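You operate a simulated robot arm through the tools that you are given. There is no shell and no other tool.

You run a simulated robot arm. Do the job below in one go: nothing can be reset, and whatever is moved stays where it is left.

JOB
Polish the scuff off the brown shoe with the yellow shine pad.
Fine: take polish from the tin, put the pad back and shut the tin. Set down upright: yellow shine pad. What is to be rubbed or washed off counts as gone when no trace of it is left.

The check looks at the end state, three seconds after you hand in, the way a careful person would. Anything else that was tipped, shoved, dropped, spilled or broken makes it a failure.

ROBOT AND FRAMES
A 6-joint arm with a two-finger parallel gripper, fixed in place. Base frame: the origin is at the foot of the arm, x ahead of it, y to its left, z up; the work surface is at about z = 0.78. Units: m, rad, N and s.
With the tool pointing down near the work surface it reaches from about 0.26 to 0.68 m from the base axis. Its first joint turns from -1.152 to 1.152 rad. Payload 2.9 kg.
The tool frame sits at the grasp point between the pads (the TCP): z along the fingers, y along the line on which they close. The tips reach 0.03 m beyond it. The gripper opens to 0.11 m. The fingers are 0.02 m wide and 0.01 m thick; the gripper's body (0.048 by 0.112 m) begins 0.055 m behind the TCP.
Orientation is told as [roll, pitch, yaw] about the base's x, y, z axes, in that order, counted from this pose: with the fingers straight down and closing along the base's y, the tool's x points along the base's -x, its y along +y and its z along -z.

CONTROLS
- The arm moves only by the tool jog_arm. Its argument "rows" is a list of rows, each an object of numbers (a shift or turn left out is 0, a gripper value left out holds the last): "claw": the finger opening in m, from 0 to 0.11; "x", "y", "z": the shift along the tool's x, y, z in m; "wx", "wy", "wz": the turn, a rotation vector about the tool's x, y, z in rad. In form: [{"claw": .., "x": .., "y": .., "z": .., "wx": .., "wy": .., "wz": ..}, ...]. A call has 1 to 20 rows; each row shifts and turns the commanded pose from where the row before left it, along the tool's axes as they then stand. Each row takes 0.2 s and may step no farther than 0.05 m and 0.15 rad from the row before; otherwise, or with a gripper value out of range, the whole call is refused. Where a pose cannot be reached the arm comes as near as it can. A force on the tool above 90 N (or 10 N above the force at the start of the call, whichever is more), or a blocked arm, ends the call early, and 0.2 s more pass. Each finger travels about 0.108 m/s and halts on what it meets, pressing with about 28 N; the grip force reading is that of the motor and also rises with nothing between the fingers. The clock runs only during rows and for 0.2 s after the last one: add rows that do not move to give the fingers time. It gives the time, the measured TCP pose, the force on the tool (base axes), the opening and the grip force at its end, in the units of the frame above (readings bear some noise), with the torque about the TCP (base axes, N m) and any sound that the robot's microphone picked up, and new pictures: "views" is both (left out), scene, wrist or none.
- Cameras (640 x 400 px; columns grow to the right, rows downward): "scene" is fixed at [0.0757, 0.455, 1.3896]; the picture's right is [-0.58, -0.81, 0.00], its down [-0.46, 0.33, -0.82] and it looks along [0.67, -0.48, -0.57] (base axes); focal length 353 px, centre (320, 200). "wrist" rides on the gripper at [0.072, 0.017, -0.103] in the tool frame; the picture's right is [-0.23, 0.97, 0.00], its down [-0.76, -0.18, -0.62] and it looks along [-0.61, -0.14, 0.78] (tool axes); focal length 222 px, centre (320, 200). There is no depth. A picture from a camera that has moved, and an enlarged one, comes with that camera's place and axes in the base frame and with its lens. The place of the scene camera against the robot may be out by one fixed shift of up to 0.025 m in any direction.
- enlarge(camera, box): a new picture of the part [left, top, right, bottom] of that camera's present view, enlarged. The clock stands still meanwhile.
- hand_in(): hands the job in; it is judged then, once.

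Nothing tells you positions but the pictures and the camera data. Unless the task says otherwise, let go and move clear before handing in.

The tools are called after "Request:" as a command line: name --argument value ..., lists and objects as JSON in quotes. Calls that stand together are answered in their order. jog_arm: Moves the arm, as the interface text tells. Its arguments: {"type":"object","properties":{"rows":{"type":"array"},"views":{"type":"string","enum":["both","scene","wrist","none"]}},"required":["rows"]} The other tools are called the same way: enlarge (camera, box) takes an enlarged picture of a part of a camera's view; hand_in () hands the job in.

At the start:

```text
clock: 0.0
eef_pos: [0.5162, -0.0392, 1.0946]
ee_rot: [-0.003, 0.001, 0.0]
contact_force: [0.2, 0.0, 0.3]
ft_torque: [0.0, -0.02, -0.02]
opening: 0.1101
gripper_force: 0.1
```

scene: 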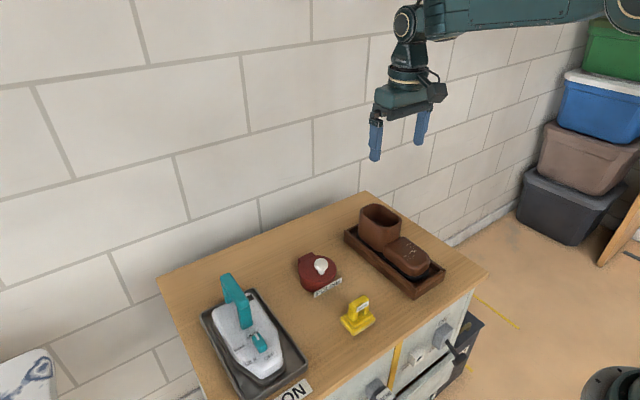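
wrist: 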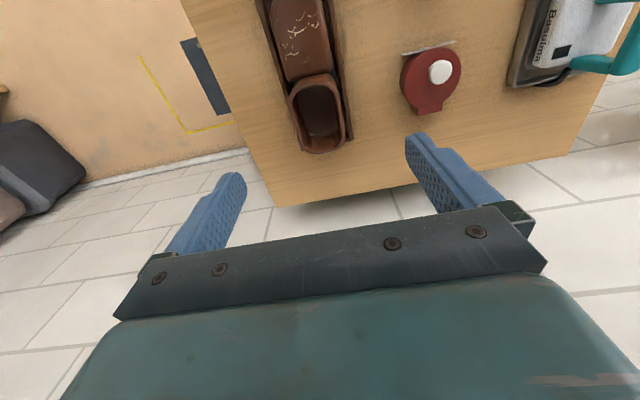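

I see a bench with a brown shoe in a tray, a red polish tin with a white knob, a yellow pad, and an iron on a stand. I'll look closer at each before moving.

Request:
enlarge --camera "scene" --box '[280, 230, 400, 350]'

Request:
enlarge --camera "scene" --box '[330, 190, 460, 310]'

Request:
enlarge --camera "wrist" --box '[240, 0, 480, 160]'

```text
3.33 times, centred on (340, 290) of scene
camera zoom: at [0.0757, 0.455, 1.3896], right [-0.58, -0.81, 0.0], down [-0.46, 0.33, -0.82], along [0.67, -0.48, -0.57], focal length 1177 px, centre (253, -100)
```

zoom: 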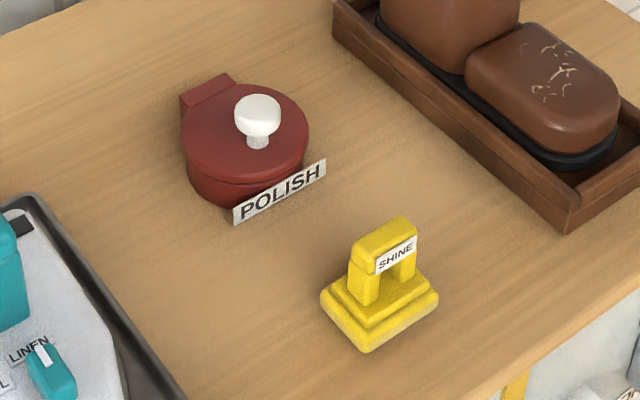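

```text
3.33 times, centred on (395, 250) of scene
camera zoom: at [0.0757, 0.455, 1.3896], right [-0.58, -0.81, 0.0], down [-0.46, 0.33, -0.82], along [0.67, -0.48, -0.57], focal length 1177 px, centre (70, 33)
```

zoom: 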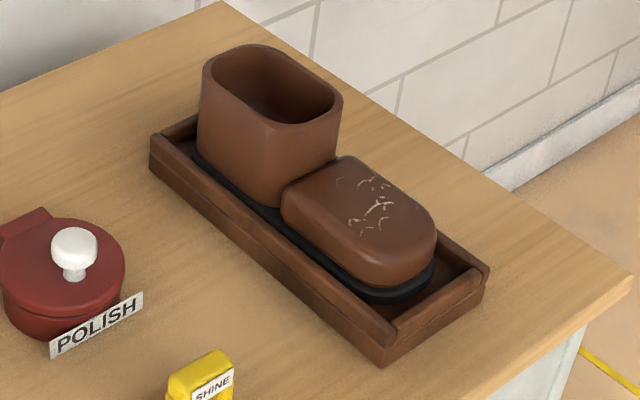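

```text
2.50 times, centred on (360, 80) of wrist
camera zoom: at [0.4432, -0.0233, 1.1995], right [0.23, 0.97, 0.0], down [0.76, -0.18, 0.62], along [0.61, -0.14, -0.78], focal length 555 px, centre (220, 500)
```

zoom: 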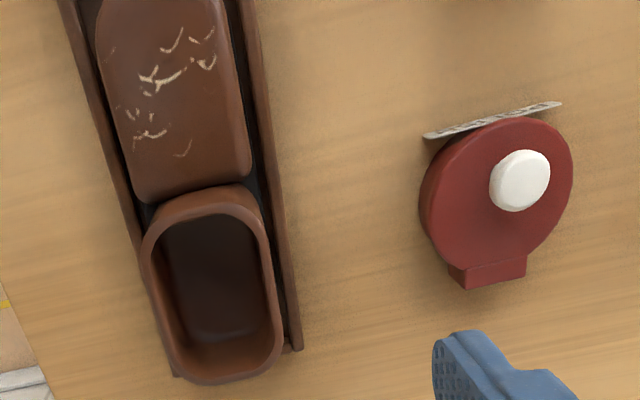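

The pad sits at roughly (0.39, 0.13), the tin near (0.545, 0.125) with its hinge on the far side, and the shoe toe near (0.45, -0.05). I'll move back and to the left, staying high, so the wrist camera can see the pad and tin.

Request:
jog_arm --rows '[{"x": 0.03, "y": 0.028}, {"x": 0.03, "y": 0.028}, {"x": 0.03, "y": 0.028}, {"x": 0.03, "y": 0.028}, {"x": 0.03, "y": 0.028}, {}]'

```text
clock: 1.4
eef_pos: [0.3652, 0.0987, 1.0934]
ee_rot: [0.0, 0.0, 0.001]
contact_force: [-0.5, -0.2, 0.0]
ft_torque: [0.02, 0.02, 0.04]
opening: 0.1101
gripper_force: 0.1
camera wrist: at [0.2931, 0.1159, 1.1989], right [0.23, 0.97, 0.0], down [0.76, -0.18, 0.62], along [0.61, -0.14, -0.78], focal length 222 px, centre (320, 200)
```

scene: 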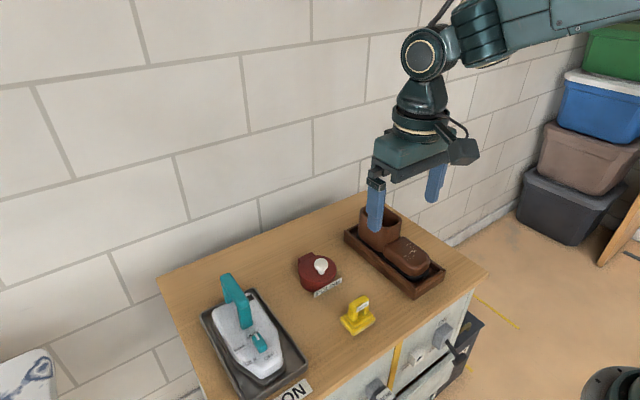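
wrist: 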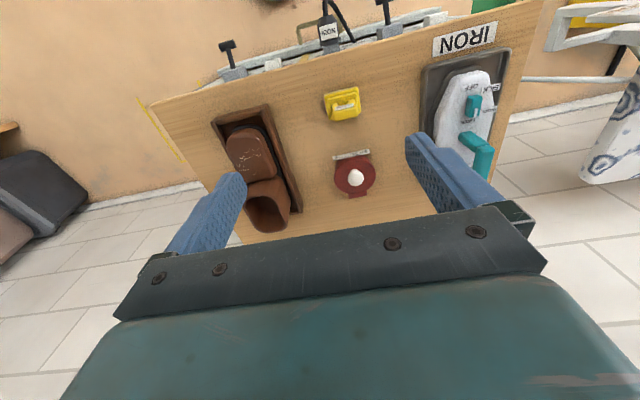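

The wrist camera now shows the pad, tin, shoe and iron together. I'll enlarge each one to measure its position.

Request:
enlarge --camera "wrist" --box '[300, 70, 400, 132.5]'

Request:
enlarge --camera "wrist" --box '[310, 140, 400, 210]'

Request:
enlarge --camera "wrist" --box '[200, 95, 320, 245]'

```text
6.40 times, centred on (350, 101) of wrist
camera zoom: at [0.2931, 0.1159, 1.1989], right [0.23, 0.97, 0.0], down [0.76, -0.18, 0.62], along [0.61, -0.14, -0.78], focal length 1422 px, centre (128, 832)
```

zoom: 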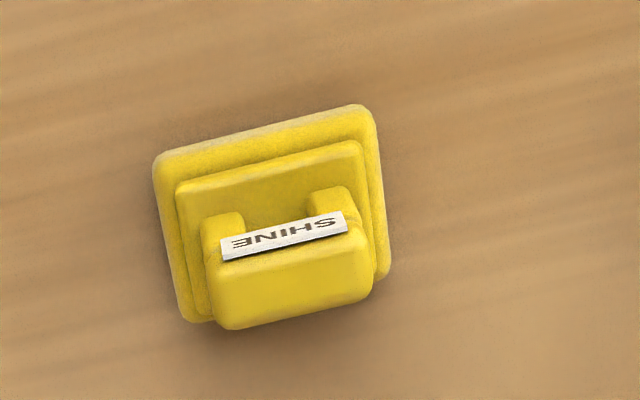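

```text
5.71 times, centred on (355, 175) of wrist
camera zoom: at [0.2931, 0.1159, 1.1989], right [0.23, 0.97, 0.0], down [0.76, -0.18, 0.62], along [0.61, -0.14, -0.78], focal length 1269 px, centre (120, 343)
```

zoom: 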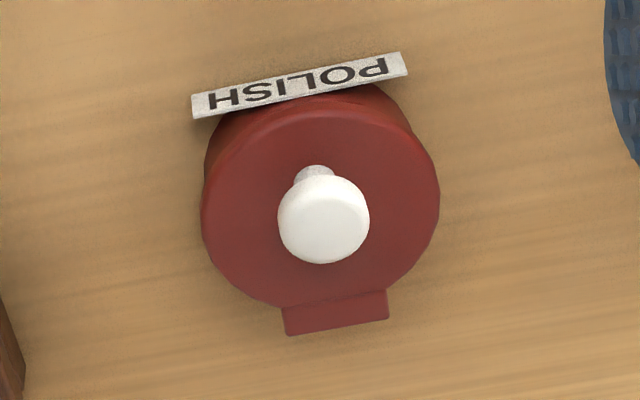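

```text
2.67 times, centred on (260, 170) of wrist
camera zoom: at [0.2931, 0.1159, 1.1989], right [0.23, 0.97, 0.0], down [0.76, -0.18, 0.62], along [0.61, -0.14, -0.78], focal length 592 px, centre (480, 280)
```

zoom: 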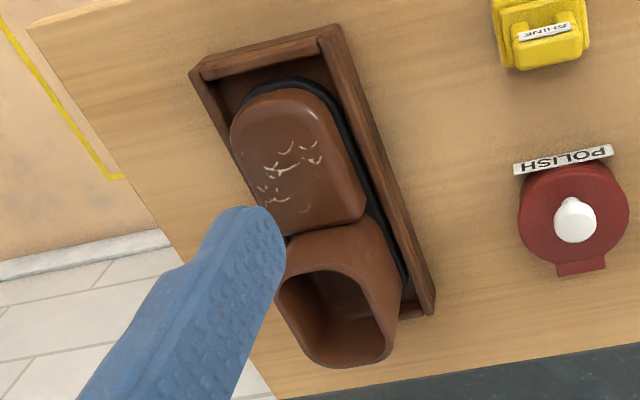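

The objects are lined up with the base axes. The pad centre is about (0.413, 0.129) with its handle top near z 0.845. The tin lid is at (0.548, 0.128, 0.817), its knob top at (0.535, 0.128, 0.845), and the hinge near x 0.60. I'll hover over the knob and look again.

Request:
jog_arm --rows '[{"claw": 0.07, "x": -0.034, "y": 0.006, "z": 0.026}, {"x": -0.034, "y": 0.006, "z": 0.026}, {"x": -0.034, "y": 0.006, "z": 0.026}, {"x": -0.034, "y": 0.006, "z": 0.026}, {"x": -0.034, "y": 0.006, "z": 0.026}, {}]'

```text
clock: 2.8
eef_pos: [0.5343, 0.1333, 0.9649]
ee_rot: [0.0, 0.003, 0.002]
contact_force: [-0.7, 0.0, -0.2]
ft_torque: [0.0, 0.0, 0.02]
opening: 0.0697
gripper_force: 0.1
camera wrist: at [0.4629, 0.1497, 1.069], right [0.23, 0.97, 0.0], down [0.76, -0.18, 0.62], along [0.61, -0.14, -0.78], focal length 222 px, centre (320, 200)
```

scene: 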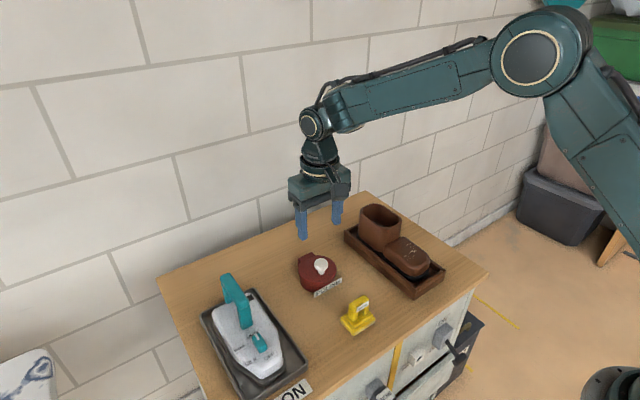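
wrist: 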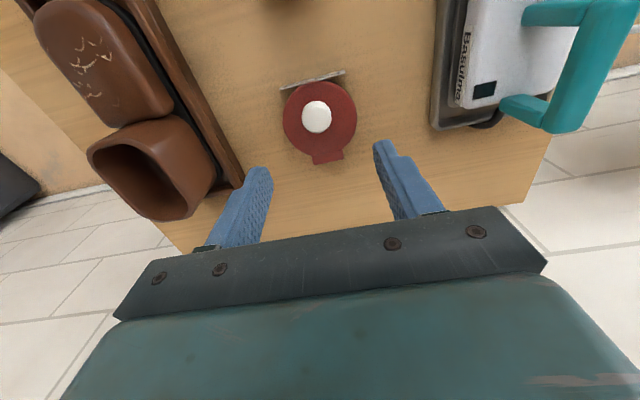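

Request:
enlarge --camera "wrist" --box '[270, 60, 370, 170]'

Request:
enlarge --camera "wrist" --box '[20, 0, 240, 225]'

Request:
enlarge --camera "scene" --box '[290, 240, 350, 300]'

```text
3.64 times, centred on (320, 115) of wrist
camera zoom: at [0.4629, 0.1497, 1.069], right [0.23, 0.97, 0.0], down [0.76, -0.18, 0.62], along [0.61, -0.14, -0.78], focal length 808 px, centre (320, 509)
```

zoom: 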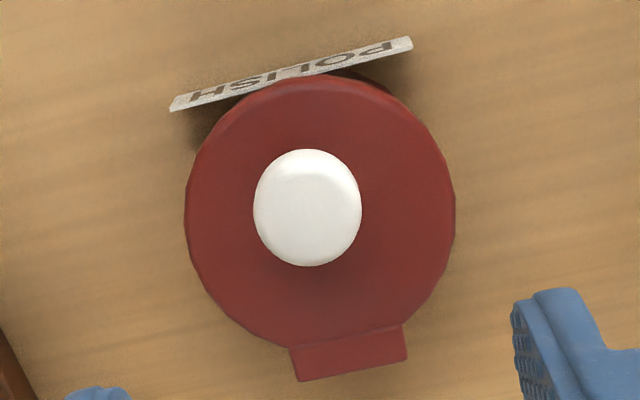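

```text
1.78 times, centred on (130, 112) of wrist
camera zoom: at [0.4629, 0.1497, 1.069], right [0.23, 0.97, 0.0], down [0.76, -0.18, 0.62], along [0.61, -0.14, -0.78], focal length 395 px, centre (658, 356)
```

zoom: 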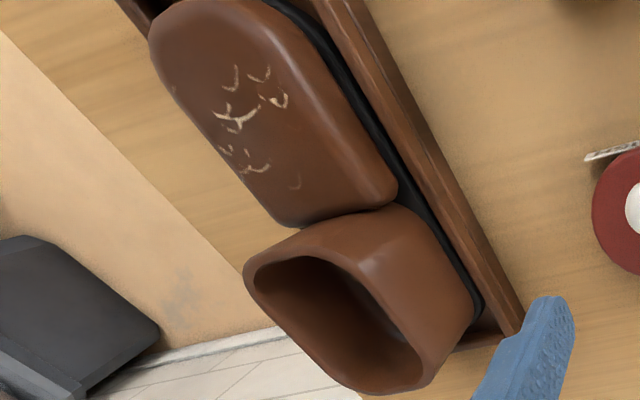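

```text
6.67 times, centred on (320, 270) of scene
camera zoom: at [0.0757, 0.455, 1.3896], right [-0.58, -0.81, 0.0], down [-0.46, 0.33, -0.82], along [0.67, -0.48, -0.57], focal length 2353 px, centre (320, -267)
```

zoom: 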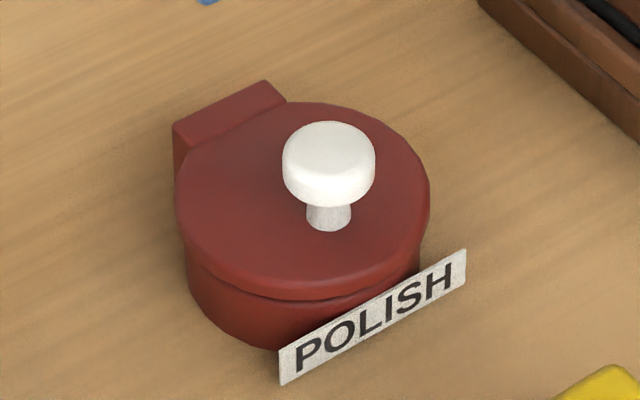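

The knob centre works out to about (0.534, 0.129). I'll descend over it with the fingers open and check the alignment before closing.

Request:
jog_arm --rows '[{"y": -0.002, "z": 0.036}, {"y": -0.002, "z": 0.036}, {"z": 0.035}, {}]'

```text
clock: 3.8
eef_pos: [0.534, 0.1266, 0.8586]
ee_rot: [-0.002, -0.002, 0.0]
contact_force: [0.6, -0.4, -0.6]
ft_torque: [-0.02, 0.02, 0.02]
opening: 0.07
gripper_force: 0.1
camera wrist: at [0.4614, 0.1439, 0.9625], right [0.23, 0.97, 0.0], down [0.76, -0.18, 0.62], along [0.61, -0.14, -0.78], focal length 222 px, centre (320, 200)
```

scene: 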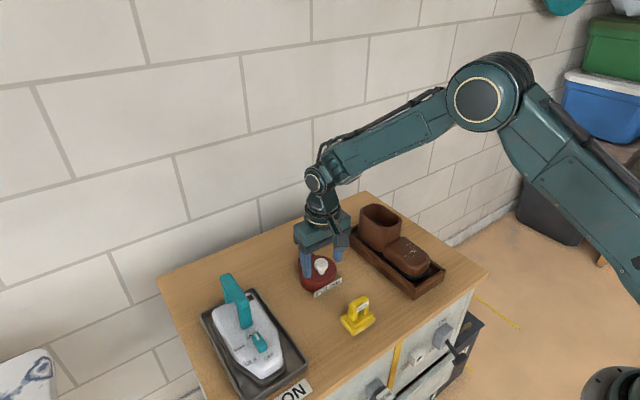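
wrist: 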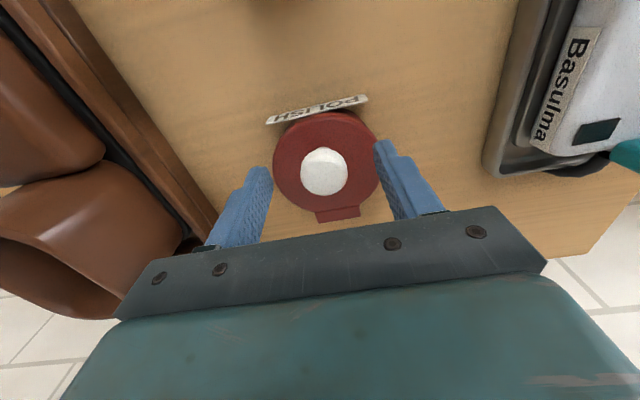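

Request:
enlarge --camera "wrist" --box '[240, 100, 400, 220]'

Request:
enlarge --camera "scene" --box '[280, 210, 370, 300]'

```text
3.33 times, centred on (320, 160) of wrist
camera zoom: at [0.4614, 0.1439, 0.9625], right [0.23, 0.97, 0.0], down [0.76, -0.18, 0.62], along [0.61, -0.14, -0.78], focal length 740 px, centre (320, 333)
```

zoom: 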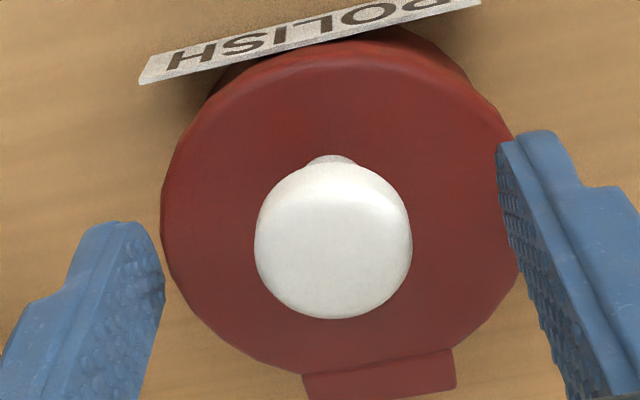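

```text
4.44 times, centred on (325, 255) of scene
camera zoom: at [0.0757, 0.455, 1.3896], right [-0.58, -0.81, 0.0], down [-0.46, 0.33, -0.82], along [0.67, -0.48, -0.57], focal length 1569 px, centre (298, -44)
```

zoom: 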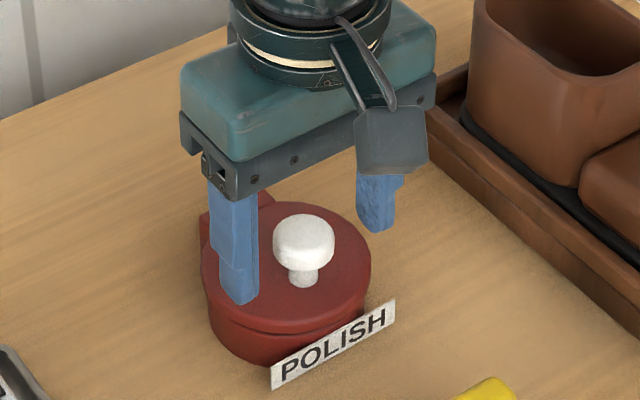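

The knob sits about 2.5 mm to +y and 2 mm to -x of the grasp point. I'll correct that and close on it.

Request:
jog_arm --rows '[{"x": 0.002, "y": 0.0025}, {}, {"claw": 0.045}, {"claw": 0.036}, {"claw": 0.0}, {}, {}]'

```text
clock: 5.4
eef_pos: [0.5325, 0.1295, 0.8583]
ee_rot: [0.001, 0.001, -0.002]
contact_force: [-0.1, 0.8, -0.6]
ft_torque: [0.0, -0.03, 0.03]
opening: 0.0288
gripper_force: 44.8
camera wrist: at [0.4602, 0.1462, 0.9624], right [0.23, 0.97, 0.0], down [0.76, -0.18, 0.62], along [0.61, -0.14, -0.78], focal length 222 px, centre (320, 200)
```

scene: 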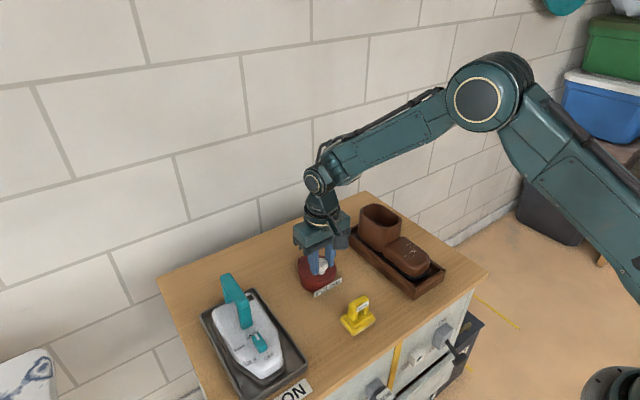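
wrist: 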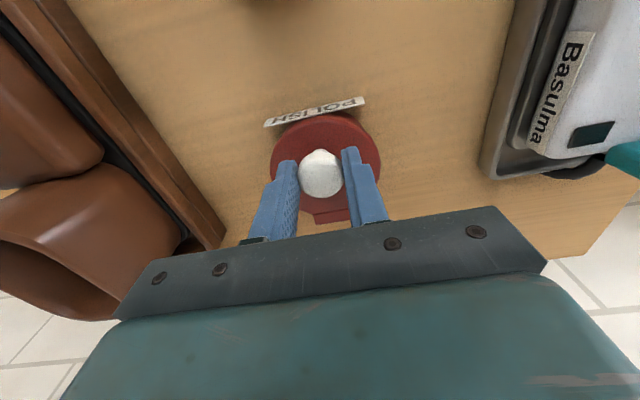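

The knob is gripped at an opening of 0.029 with no side load. I'll start swinging the lid open along an arc about the hinge near (0.594, 0.812), keeping the tool vertical so the knob pivots between the fingers.

Request:
jog_arm --rows '[{"x": -0.0026, "z": -0.0052}, {"x": -0.003, "z": -0.005}, {"x": -0.0034, "z": -0.0047}, {"x": -0.0039, "z": -0.0043}, {"x": -0.0042, "z": -0.004}, {"x": -0.0046, "z": -0.0037}, {}]'

```text
clock: 7.0
eef_pos: [0.5533, 0.1303, 0.8839]
ee_rot: [-0.003, 0.005, 0.001]
contact_force: [-15.1, 10.1, -11.2]
ft_torque: [0.21, 1.58, 0.02]
opening: 0.0293
gripper_force: 45.5
camera wrist: at [0.4807, 0.1462, 0.9893], right [0.23, 0.97, 0.0], down [0.77, -0.18, 0.62], along [0.6, -0.14, -0.79], focal length 222 px, centre (320, 200)
```

scene: 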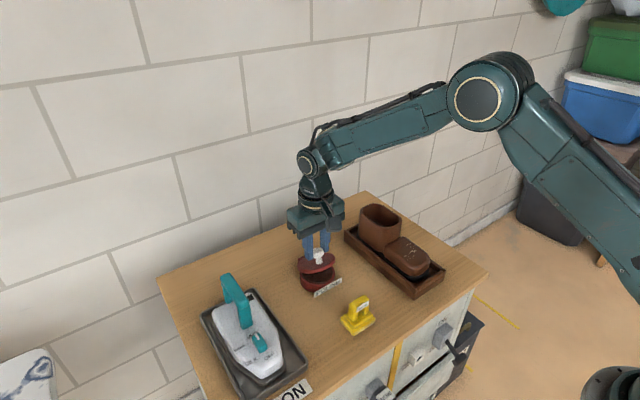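
wrist: 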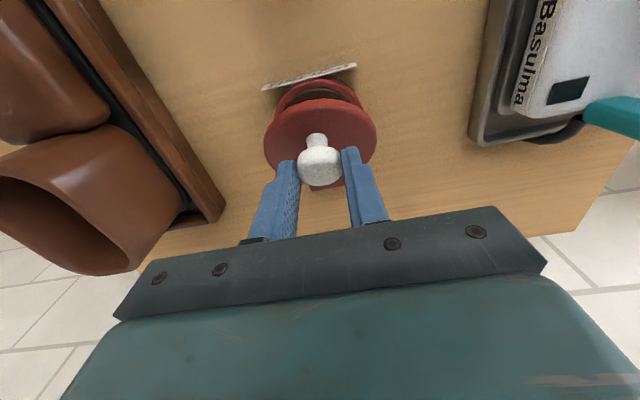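

Request:
enlarge --camera "scene" --box '[280, 230, 400, 350]'

Request:
enlarge --camera "wrist" --box '[240, 50, 400, 200]'

```text
3.33 times, centred on (340, 290) of scene
camera zoom: at [0.0756, 0.4553, 1.3895], right [-0.58, -0.81, 0.0], down [-0.46, 0.33, -0.82], along [0.67, -0.48, -0.57], focal length 1177 px, centre (253, -100)
```

zoom: 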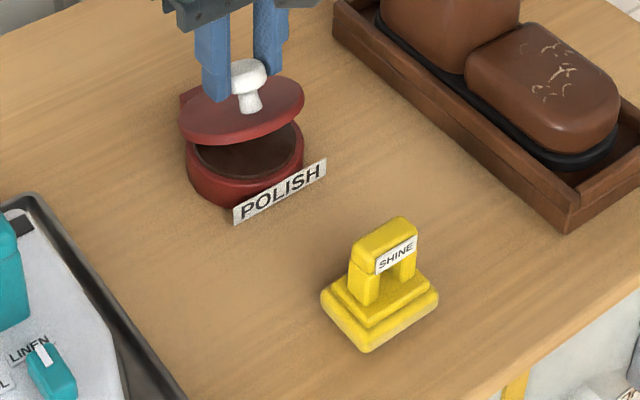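

```text
2.67 times, centred on (320, 125) of wrist
camera zoom: at [0.4807, 0.1462, 0.9893], right [0.23, 0.97, 0.0], down [0.77, -0.18, 0.62], along [0.6, -0.14, -0.79], focal length 592 px, centre (320, 400)
```

zoom: 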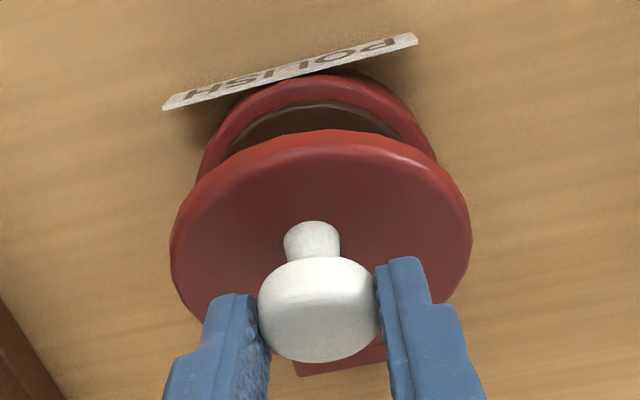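

The tin hasn't moved and the lid is about 30° open. The roughly 18 N reading is just the knob pivoting in the grip, so I'll continue along the arc.

Request:
jog_arm --rows '[{"x": -0.0049, "z": -0.0032}, {"x": -0.0051, "z": -0.0028}, {"x": -0.0053, "z": -0.0023}, {"x": -0.0055, "z": -0.0019}, {"x": -0.0056, "z": -0.0013}, {"x": -0.0058, "z": -0.0009}, {}]'

Request:
enlarge --camera "scene" --box '[280, 210, 370, 300]'

```text
clock: 8.6
eef_pos: [0.5876, 0.1302, 0.8989]
ee_rot: [0.001, 0.003, 0.002]
contact_force: [-19.6, 14.0, 16.3]
ft_torque: [0.51, 1.67, -0.19]
opening: 0.0291
gripper_force: 44.6
camera wrist: at [0.5147, 0.1459, 1.0039], right [0.23, 0.97, 0.0], down [0.76, -0.18, 0.62], along [0.61, -0.14, -0.78], focal length 222 px, centre (320, 200)
```

scene: 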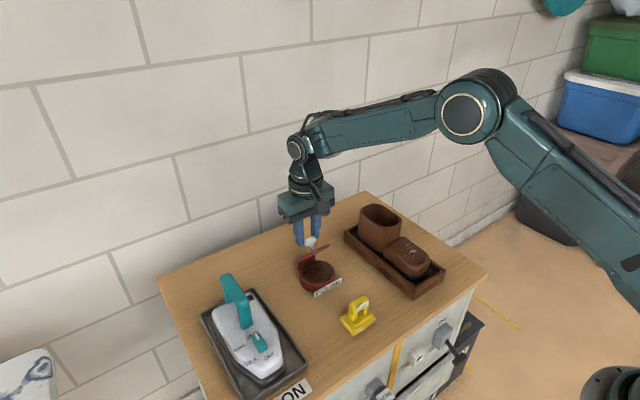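
wrist: 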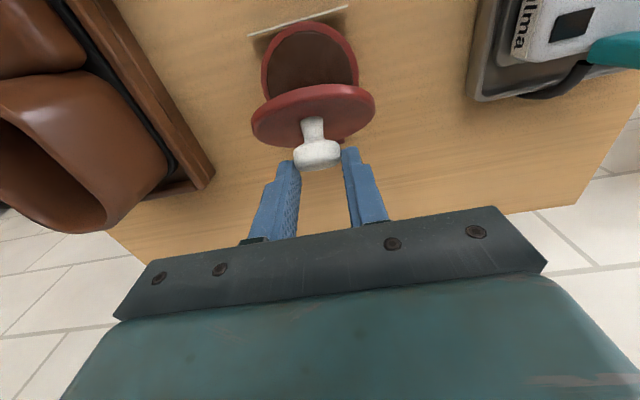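

```text
4.44 times, centred on (325, 255) of scene
camera zoom: at [0.075, 0.4553, 1.3895], right [-0.58, -0.81, 0.0], down [-0.46, 0.33, -0.82], along [0.67, -0.48, -0.57], focal length 1569 px, centre (298, -44)
```

zoom: 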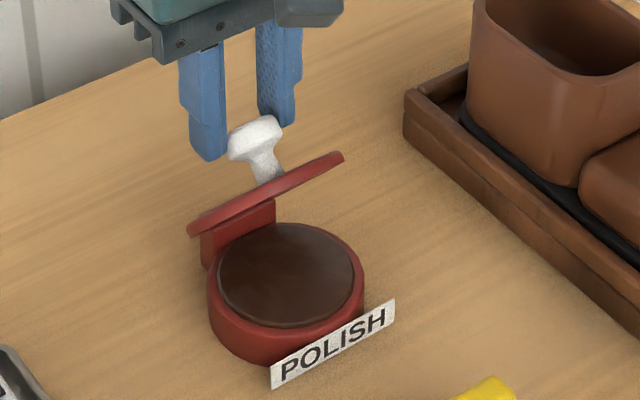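

The lid is now about 65° open and the dark polish is visible in the tin. The tin is still in place, so I'll keep swinging, with a small lift to relieve the radial push.

Request:
jog_arm --rows '[{"x": -0.0056, "z": -0.002}, {"x": -0.0058, "z": -0.0015}, {"x": -0.0058, "z": 0.0}, {"x": -0.0057, "z": 0.001}, {"x": -0.0056, "z": 0.0016}, {"x": -0.0054, "z": 0.002}, {}]'

Request:
enlarge --camera "scene" --box '[280, 210, 370, 300]'

```text
clock: 10.2
eef_pos: [0.6188, 0.1298, 0.8968]
ee_rot: [0.002, 0.0, 0.002]
contact_force: [-15.4, 16.8, 12.1]
ft_torque: [0.31, 1.6, -0.17]
opening: 0.029
gripper_force: 45.0
camera wrist: at [0.5471, 0.1459, 1.0014], right [0.23, 0.97, 0.0], down [0.76, -0.18, 0.62], along [0.61, -0.14, -0.78], focal length 222 px, centre (320, 200)
```

scene: 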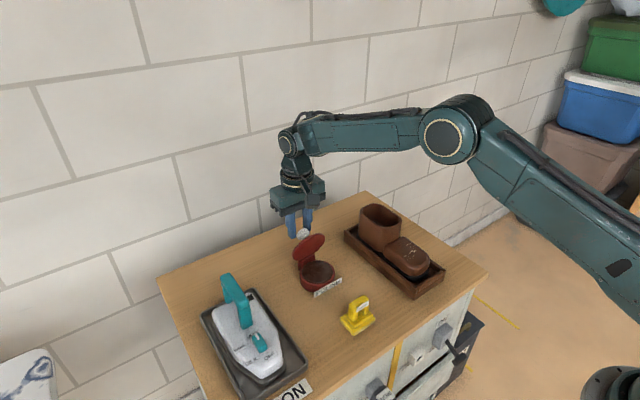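
wrist: 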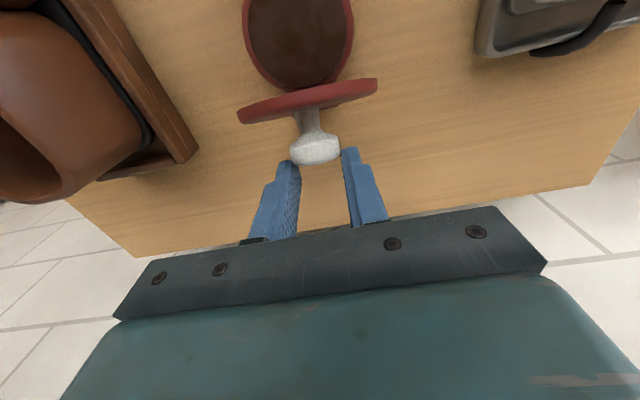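

```text
4.44 times, centred on (325, 255) of scene
camera zoom: at [0.0752, 0.4554, 1.3895], right [-0.58, -0.81, 0.0], down [-0.46, 0.33, -0.82], along [0.67, -0.48, -0.57], focal length 1569 px, centre (298, -44)
```

zoom: 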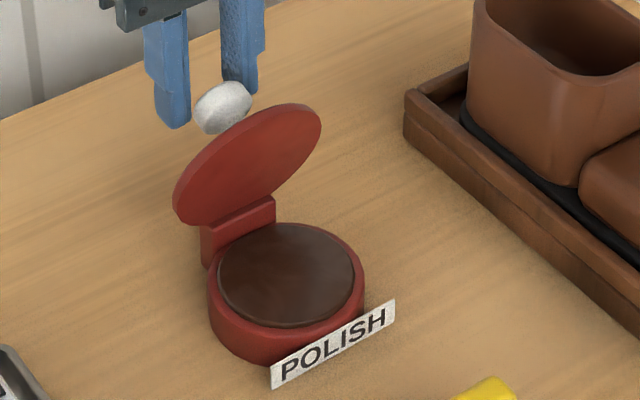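

The lid is near 90°. I'll go a little further in small steps, watching the force for the hinge stop.

Request:
jog_arm --rows '[{"x": -0.0053, "z": 0.002}, {"x": -0.005, "z": 0.0025}, {"x": -0.0048, "z": 0.003}, {}]'

Request:
enlarge --camera "scene" --box '[280, 210, 370, 300]'

```text
clock: 11.2
eef_pos: [0.6356, 0.129, 0.8885]
ee_rot: [0.0, -0.002, -0.001]
contact_force: [0.5, 0.3, -0.3]
ft_torque: [0.01, 0.0, 0.03]
opening: 0.0001
gripper_force: 37.5
camera wrist: at [0.564, 0.1445, 0.9932], right [0.23, 0.97, 0.0], down [0.76, -0.18, 0.62], along [0.61, -0.14, -0.78], focal length 222 px, centre (320, 200)
```

scene: 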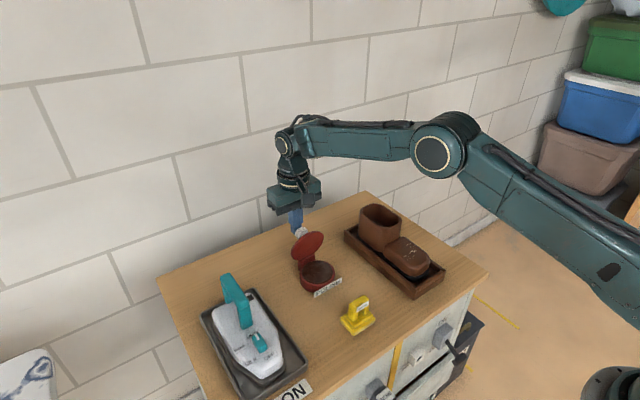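
wrist: 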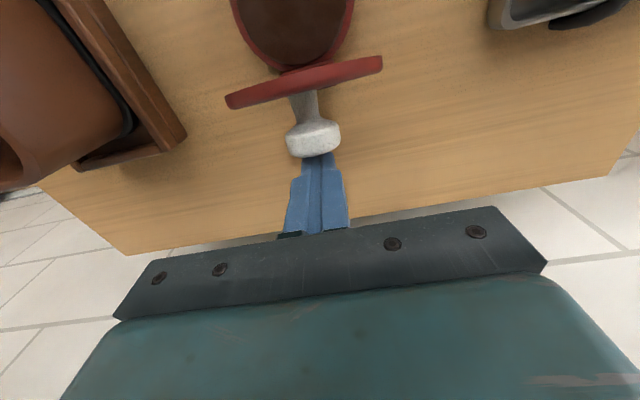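

```text
4.44 times, centred on (325, 255) of scene
camera zoom: at [0.0757, 0.455, 1.3896], right [-0.58, -0.81, 0.0], down [-0.46, 0.33, -0.82], along [0.67, -0.48, -0.57], focal length 1569 px, centre (298, -44)
```

zoom: 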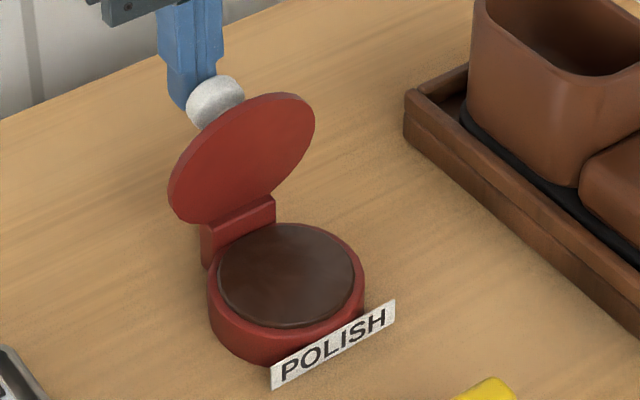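

The fingers slipped off the knob, but the lid stays up and open at a little over 90° and the force is zero. I'll rise clear and check that it holds.

Request:
jog_arm --rows '[{"z": -0.02}, {"z": -0.03}, {"z": -0.04}, {"z": -0.04}, {}]'

Request:
enlarge --camera "scene" --box '[280, 210, 370, 300]'

Request:
enlarge --camera "wrist" --box '[220, 0, 420, 125]'

```text
clock: 12.4
eef_pos: [0.6384, 0.1278, 1.0172]
ee_rot: [-0.001, 0.0, -0.002]
contact_force: [0.3, 0.1, 0.5]
ft_torque: [0.01, 0.02, 0.01]
opening: 0.0001
gripper_force: 37.5
camera wrist: at [0.5658, 0.1447, 1.1223], right [0.23, 0.97, 0.0], down [0.76, -0.18, 0.62], along [0.61, -0.14, -0.78], focal length 222 px, centre (320, 200)
```

scene: 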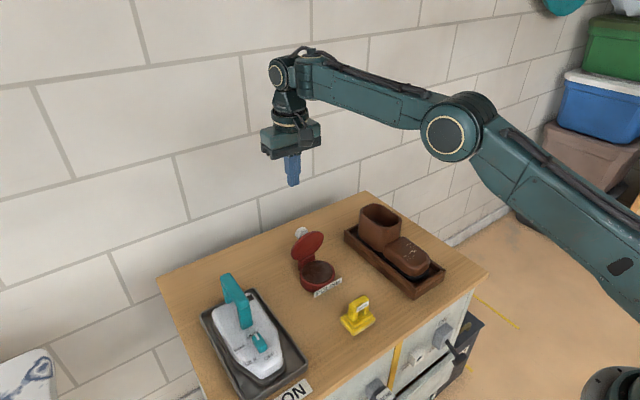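
wrist: 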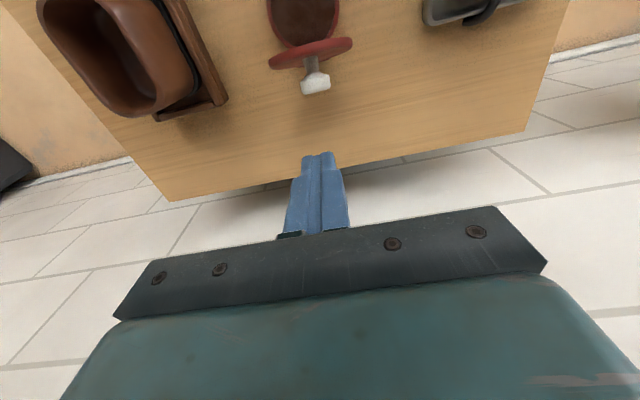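

```text
4.44 times, centred on (325, 255) of scene
camera zoom: at [0.0757, 0.455, 1.3896], right [-0.58, -0.81, 0.0], down [-0.46, 0.33, -0.82], along [0.67, -0.48, -0.57], focal length 1569 px, centre (298, -44)
```

zoom: 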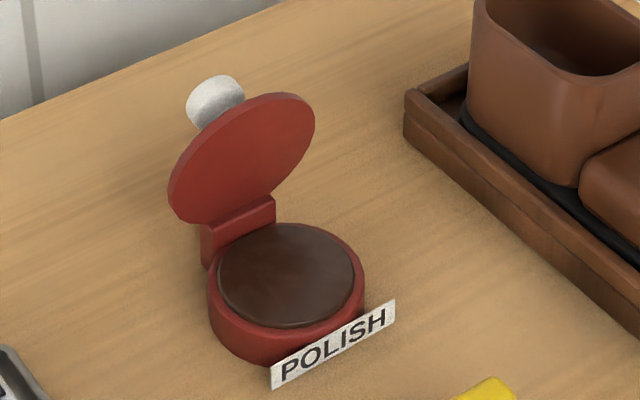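

```text
3.20 times, centred on (320, 62) of wrist
camera zoom: at [0.5658, 0.1447, 1.1223], right [0.23, 0.97, 0.0], down [0.76, -0.18, 0.62], along [0.61, -0.14, -0.78], focal length 711 px, centre (320, 640)
```

zoom: 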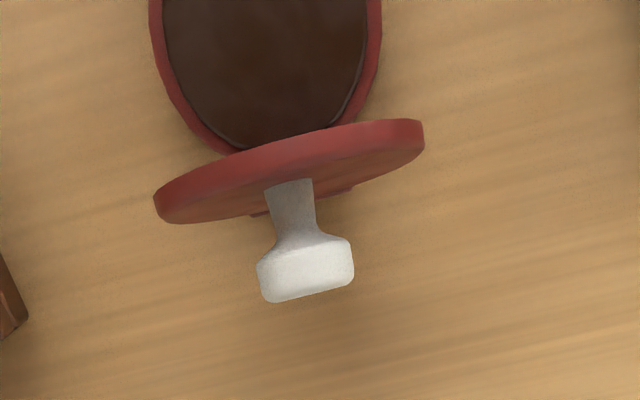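

The lid holds open by itself. Next I'll open the fingers and move back above the pad.

Request:
jog_arm --rows '[{"x": 0.0375, "z": 0.0}, {"x": 0.0375, "z": 0.0, "claw": 0.07}, {"x": 0.0375, "z": 0.017}, {"x": 0.0375, "z": 0.017}, {"x": 0.0375, "z": 0.017}, {"x": 0.0375, "z": 0.017}, {}]'

Request:
enlarge --camera "wrist" --box '[240, 60, 400, 180]'

```text
clock: 14.0
eef_pos: [0.4118, 0.1287, 0.9497]
ee_rot: [-0.001, 0.0, 0.001]
contact_force: [-0.1, -0.3, 0.3]
ft_torque: [-0.01, -0.01, -0.01]
opening: 0.0701
gripper_force: 0.1
camera wrist: at [0.3399, 0.1451, 1.0555], right [0.23, 0.97, 0.0], down [0.76, -0.18, 0.62], along [0.61, -0.14, -0.78], focal length 222 px, centre (320, 200)
```

scene: 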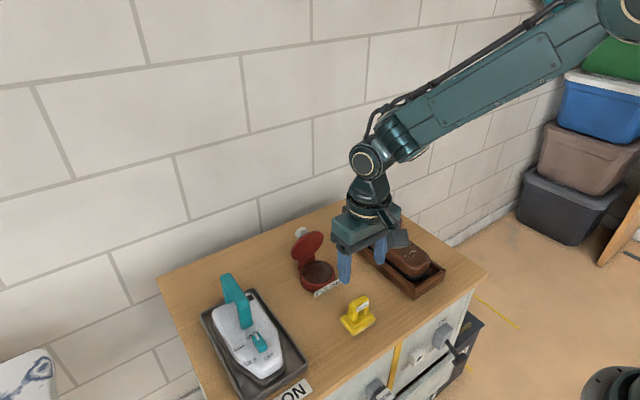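
wrist: 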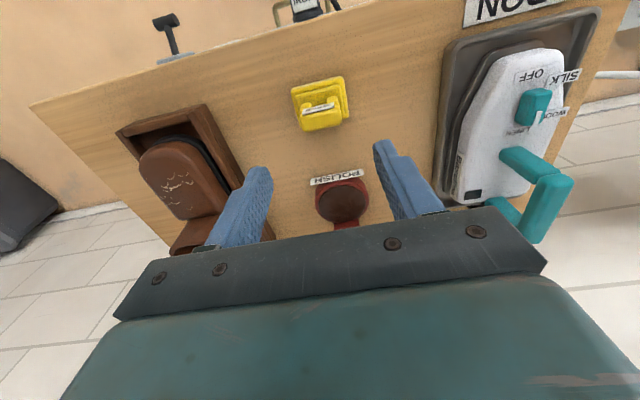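

```text
3.33 times, centred on (320, 120) of wrist
camera zoom: at [0.3399, 0.1451, 1.0555], right [0.23, 0.97, 0.0], down [0.76, -0.18, 0.62], along [0.61, -0.14, -0.78], focal length 740 px, centre (320, 467)
```

zoom: 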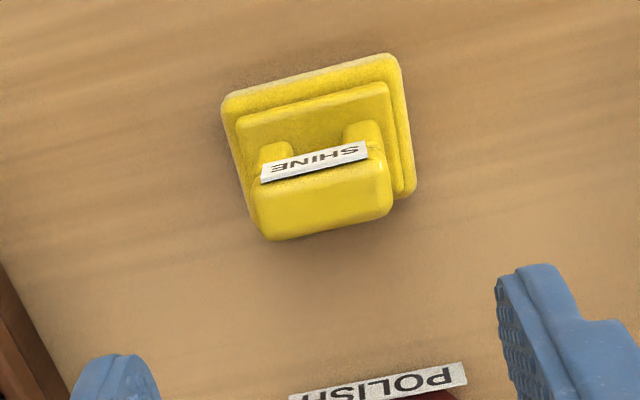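

The handle is centred at (0.411, 0.129), almost exactly under the grasp point. I'll descend with the fingers either side of it.

Request:
jog_arm --rows '[{"z": 0.036}, {"z": 0.036}, {"z": 0.034}, {}]'

Request:
enlarge --camera "wrist" --box '[240, 100, 400, 220]'

Request:
enlarge --camera "scene" --box '[310, 250, 410, 350]'

```text
clock: 15.0
eef_pos: [0.4119, 0.1295, 0.8449]
ee_rot: [0.0, 0.0, 0.0]
contact_force: [0.3, 0.0, -0.4]
ft_torque: [0.02, -0.04, 0.0]
opening: 0.0699
gripper_force: 0.0
camera wrist: at [0.34, 0.1465, 0.9505], right [0.23, 0.97, 0.0], down [0.76, -0.18, 0.62], along [0.61, -0.14, -0.78], focal length 222 px, centre (320, 200)
```

scene: 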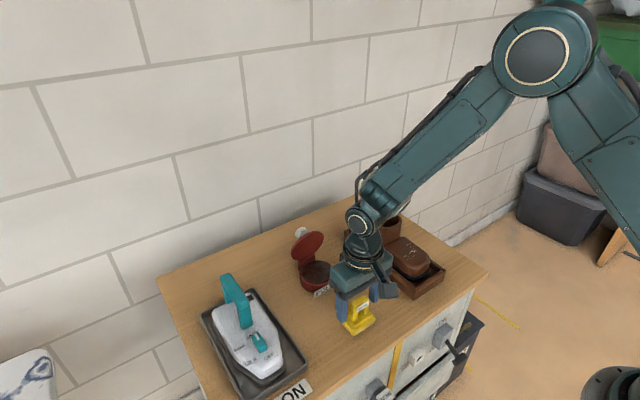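
wrist: 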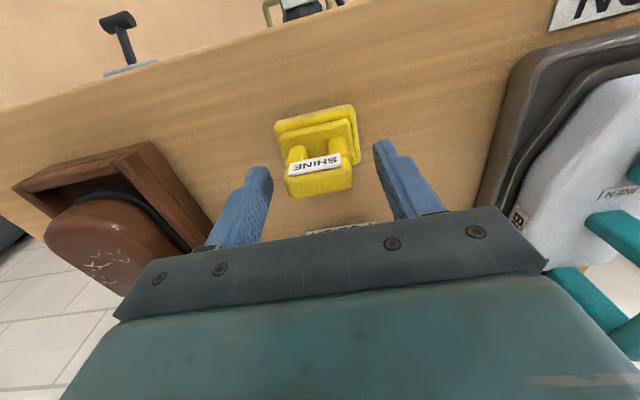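

```text
3.33 times, centred on (320, 160) of wrist
camera zoom: at [0.34, 0.1465, 0.9505], right [0.23, 0.97, 0.0], down [0.76, -0.18, 0.62], along [0.61, -0.14, -0.78], focal length 740 px, centre (320, 333)
```

zoom: 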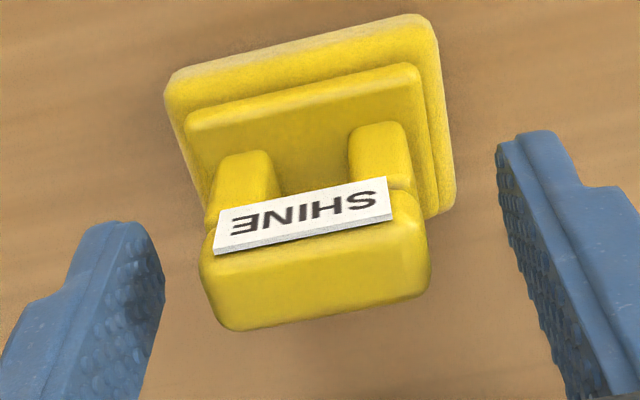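

```text
4.00 times, centred on (360, 300) of scene
camera zoom: at [0.0757, 0.455, 1.3896], right [-0.58, -0.81, 0.0], down [-0.46, 0.33, -0.82], along [0.67, -0.48, -0.57], focal length 1412 px, centre (160, -200)
```

zoom: 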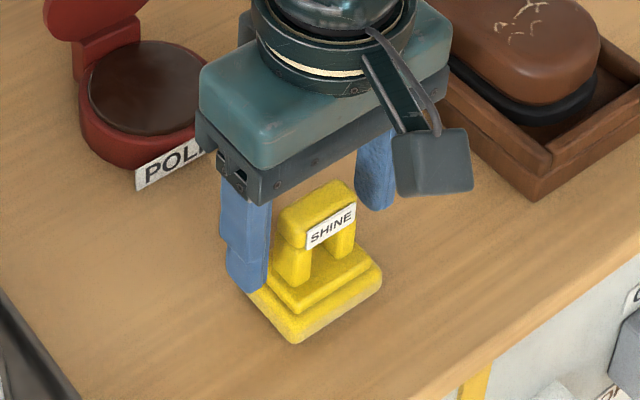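

The fingers straddle the handle evenly. I'll close on it and lift a few centimetres.

Request:
jog_arm --rows '[{"z": 0.002, "claw": 0.05}, {"claw": 0.044}, {"claw": 0.0}, {}, {}]'

Request:
enlarge --camera "wrist" --box '[240, 100, 400, 220]'

```text
clock: 16.2
eef_pos: [0.413, 0.1299, 0.8441]
ee_rot: [0.0, 0.0, 0.0]
contact_force: [-0.5, 0.6, 0.8]
ft_torque: [-0.01, -0.02, 0.0]
opening: 0.0397
gripper_force: 27.8
camera wrist: at [0.34, 0.1459, 0.9482], right [0.23, 0.97, 0.0], down [0.76, -0.18, 0.62], along [0.61, -0.14, -0.78], focal length 222 px, centre (320, 200)
```

scene: 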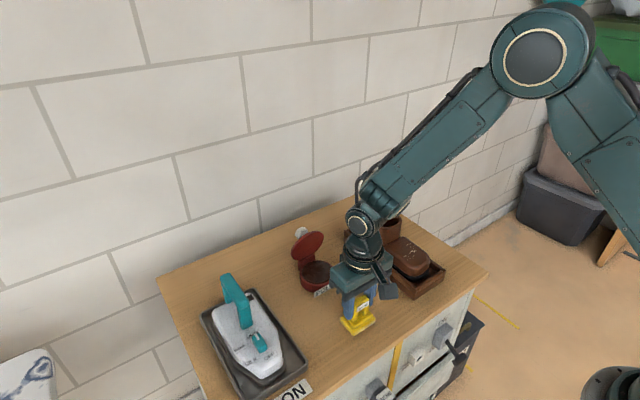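
wrist: 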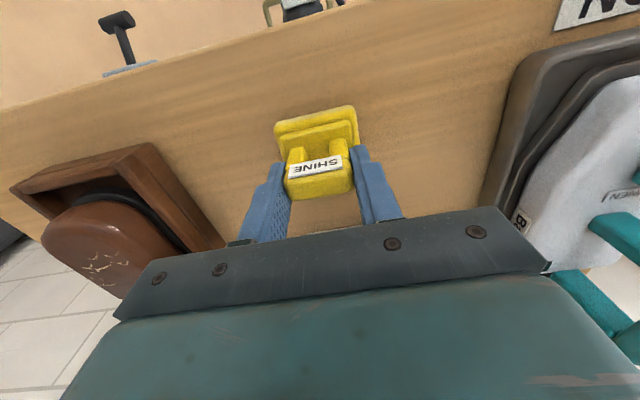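

```text
3.33 times, centred on (320, 160) of wrist
camera zoom: at [0.34, 0.1459, 0.9482], right [0.23, 0.97, 0.0], down [0.76, -0.18, 0.62], along [0.61, -0.14, -0.78], focal length 740 px, centre (320, 333)
```

zoom: 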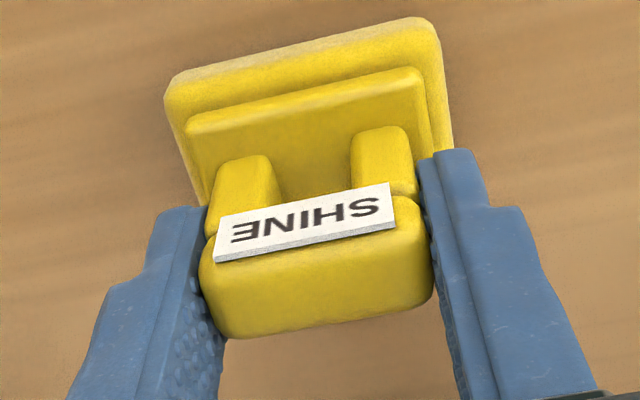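

The pad is gripped firmly at an opening of 0.040. I'll lift it straight up and check that it hangs level.

Request:
jog_arm --rows '[{"z": -0.01}, {"z": -0.03}, {"z": -0.04}, {}]'

Request:
enlarge --camera "scene" --box '[280, 210, 420, 350]'

Request:
enlarge --camera "wrist" --box '[240, 100, 400, 220]'

```text
clock: 17.2
eef_pos: [0.4144, 0.127, 0.9226]
ee_rot: [0.0, 0.0, 0.0]
contact_force: [-0.4, -0.7, -0.1]
ft_torque: [0.0, 0.0, -0.01]
opening: 0.0
gripper_force: 28.0
camera wrist: at [0.3422, 0.1445, 1.0273], right [0.23, 0.97, 0.0], down [0.76, -0.18, 0.62], along [0.61, -0.14, -0.78], focal length 222 px, centre (320, 200)
```

scene: 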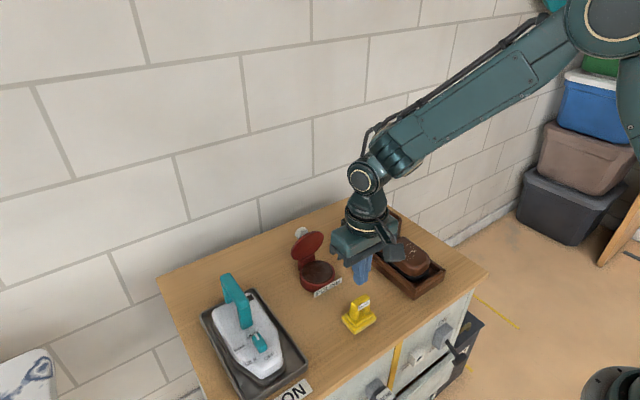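
wrist: 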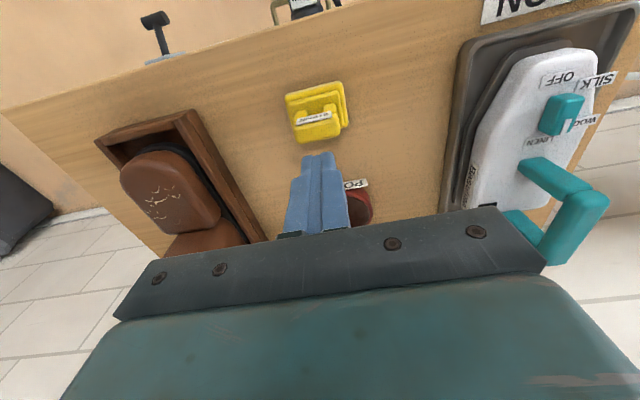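

```text
2.86 times, centred on (350, 280) of scene
camera zoom: at [0.0757, 0.455, 1.3896], right [-0.58, -0.81, 0.0], down [-0.46, 0.33, -0.82], along [0.67, -0.48, -0.57], focal length 1009 px, centre (234, -29)
```

zoom: 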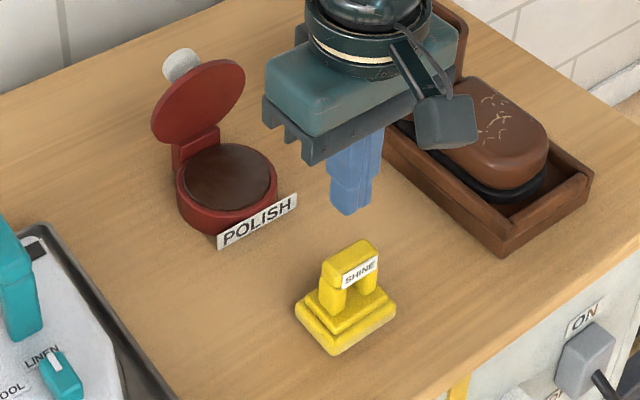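

```text
3.33 times, centred on (320, 160) of wrist
camera zoom: at [0.3422, 0.1445, 1.0273], right [0.23, 0.97, 0.0], down [0.76, -0.18, 0.62], along [0.61, -0.14, -0.78], focal length 740 px, centre (320, 333)
```

zoom: 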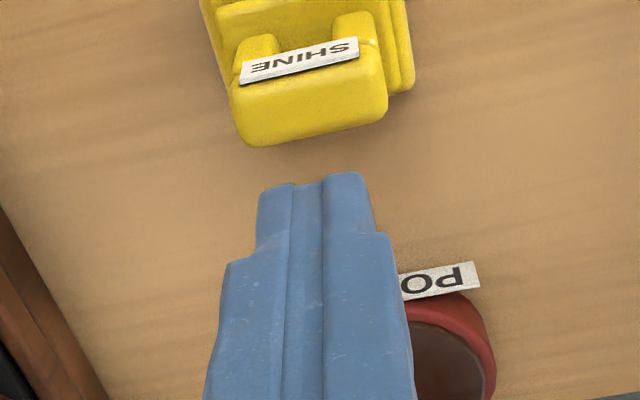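

The pad slipped out of the end-on grip. It is still standing upright, only a few millimetres off. I'll grip across the flat sides of the bar instead, so I'll rise a little, open, and turn the wrist 90°.

Request:
jog_arm --rows '[{"z": -0.03, "claw": 0.06}, {"wz": 0.15}, {"wz": 0.15}, {"wz": 0.15}, {"wz": 0.15}, {"wz": 0.15}, {"wz": 0.15}, {"wz": 0.15}, {"wz": 0.15}, {"wz": 0.15}, {"wz": 0.15}, {"wz": 0.0708}, {}]'

Request:
enlarge --camera "wrist" --box '[220, 60, 420, 200]'

Request:
enlarge --camera "scene" --box '[310, 250, 410, 350]'

```text
clock: 20.0
eef_pos: [0.4115, 0.1299, 0.9518]
ee_rot: [-0.001, 0.001, -1.571]
contact_force: [0.2, 0.4, 0.8]
ft_torque: [-0.02, 0.0, 0.06]
opening: 0.0599
gripper_force: 0.0
camera wrist: at [0.4282, 0.2011, 1.057], right [0.97, -0.23, 0.0], down [-0.18, -0.76, 0.62], along [-0.14, -0.61, -0.78], focal length 222 px, centre (320, 200)
```

scene: 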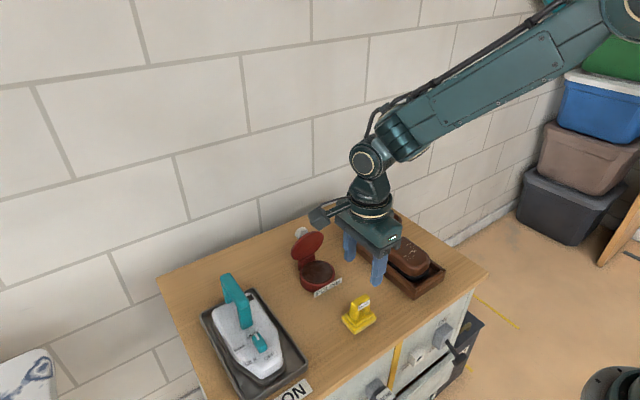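
wrist: 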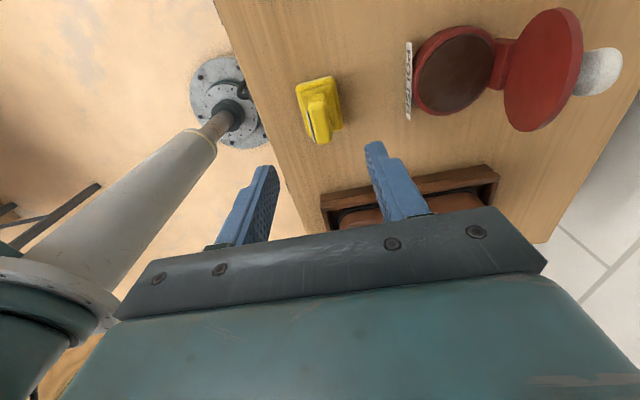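

```text
2.86 times, centred on (320, 130) of wrist
camera zoom: at [0.4282, 0.2011, 1.057], right [0.97, -0.23, 0.0], down [-0.18, -0.76, 0.62], along [-0.14, -0.61, -0.78], focal length 635 px, centre (320, 400)
```

zoom: 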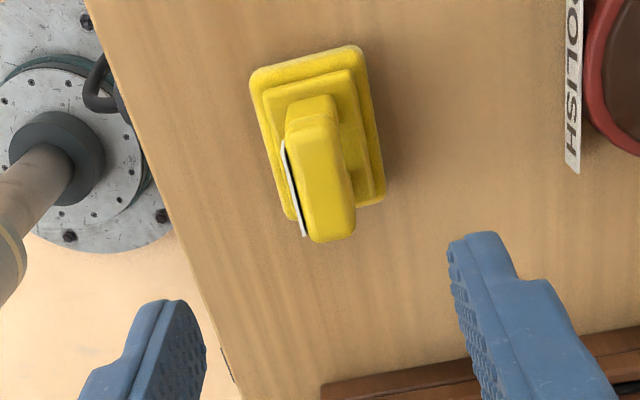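

```text
4.00 times, centred on (360, 300) of scene
camera zoom: at [0.0757, 0.455, 1.3896], right [-0.58, -0.81, 0.0], down [-0.46, 0.33, -0.82], along [0.67, -0.48, -0.57], focal length 1412 px, centre (160, -200)
```

zoom: 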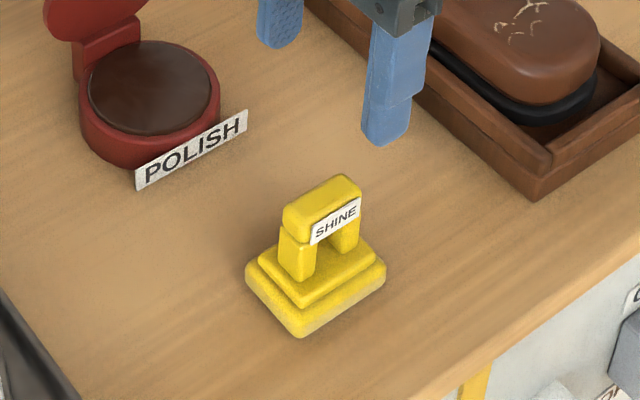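

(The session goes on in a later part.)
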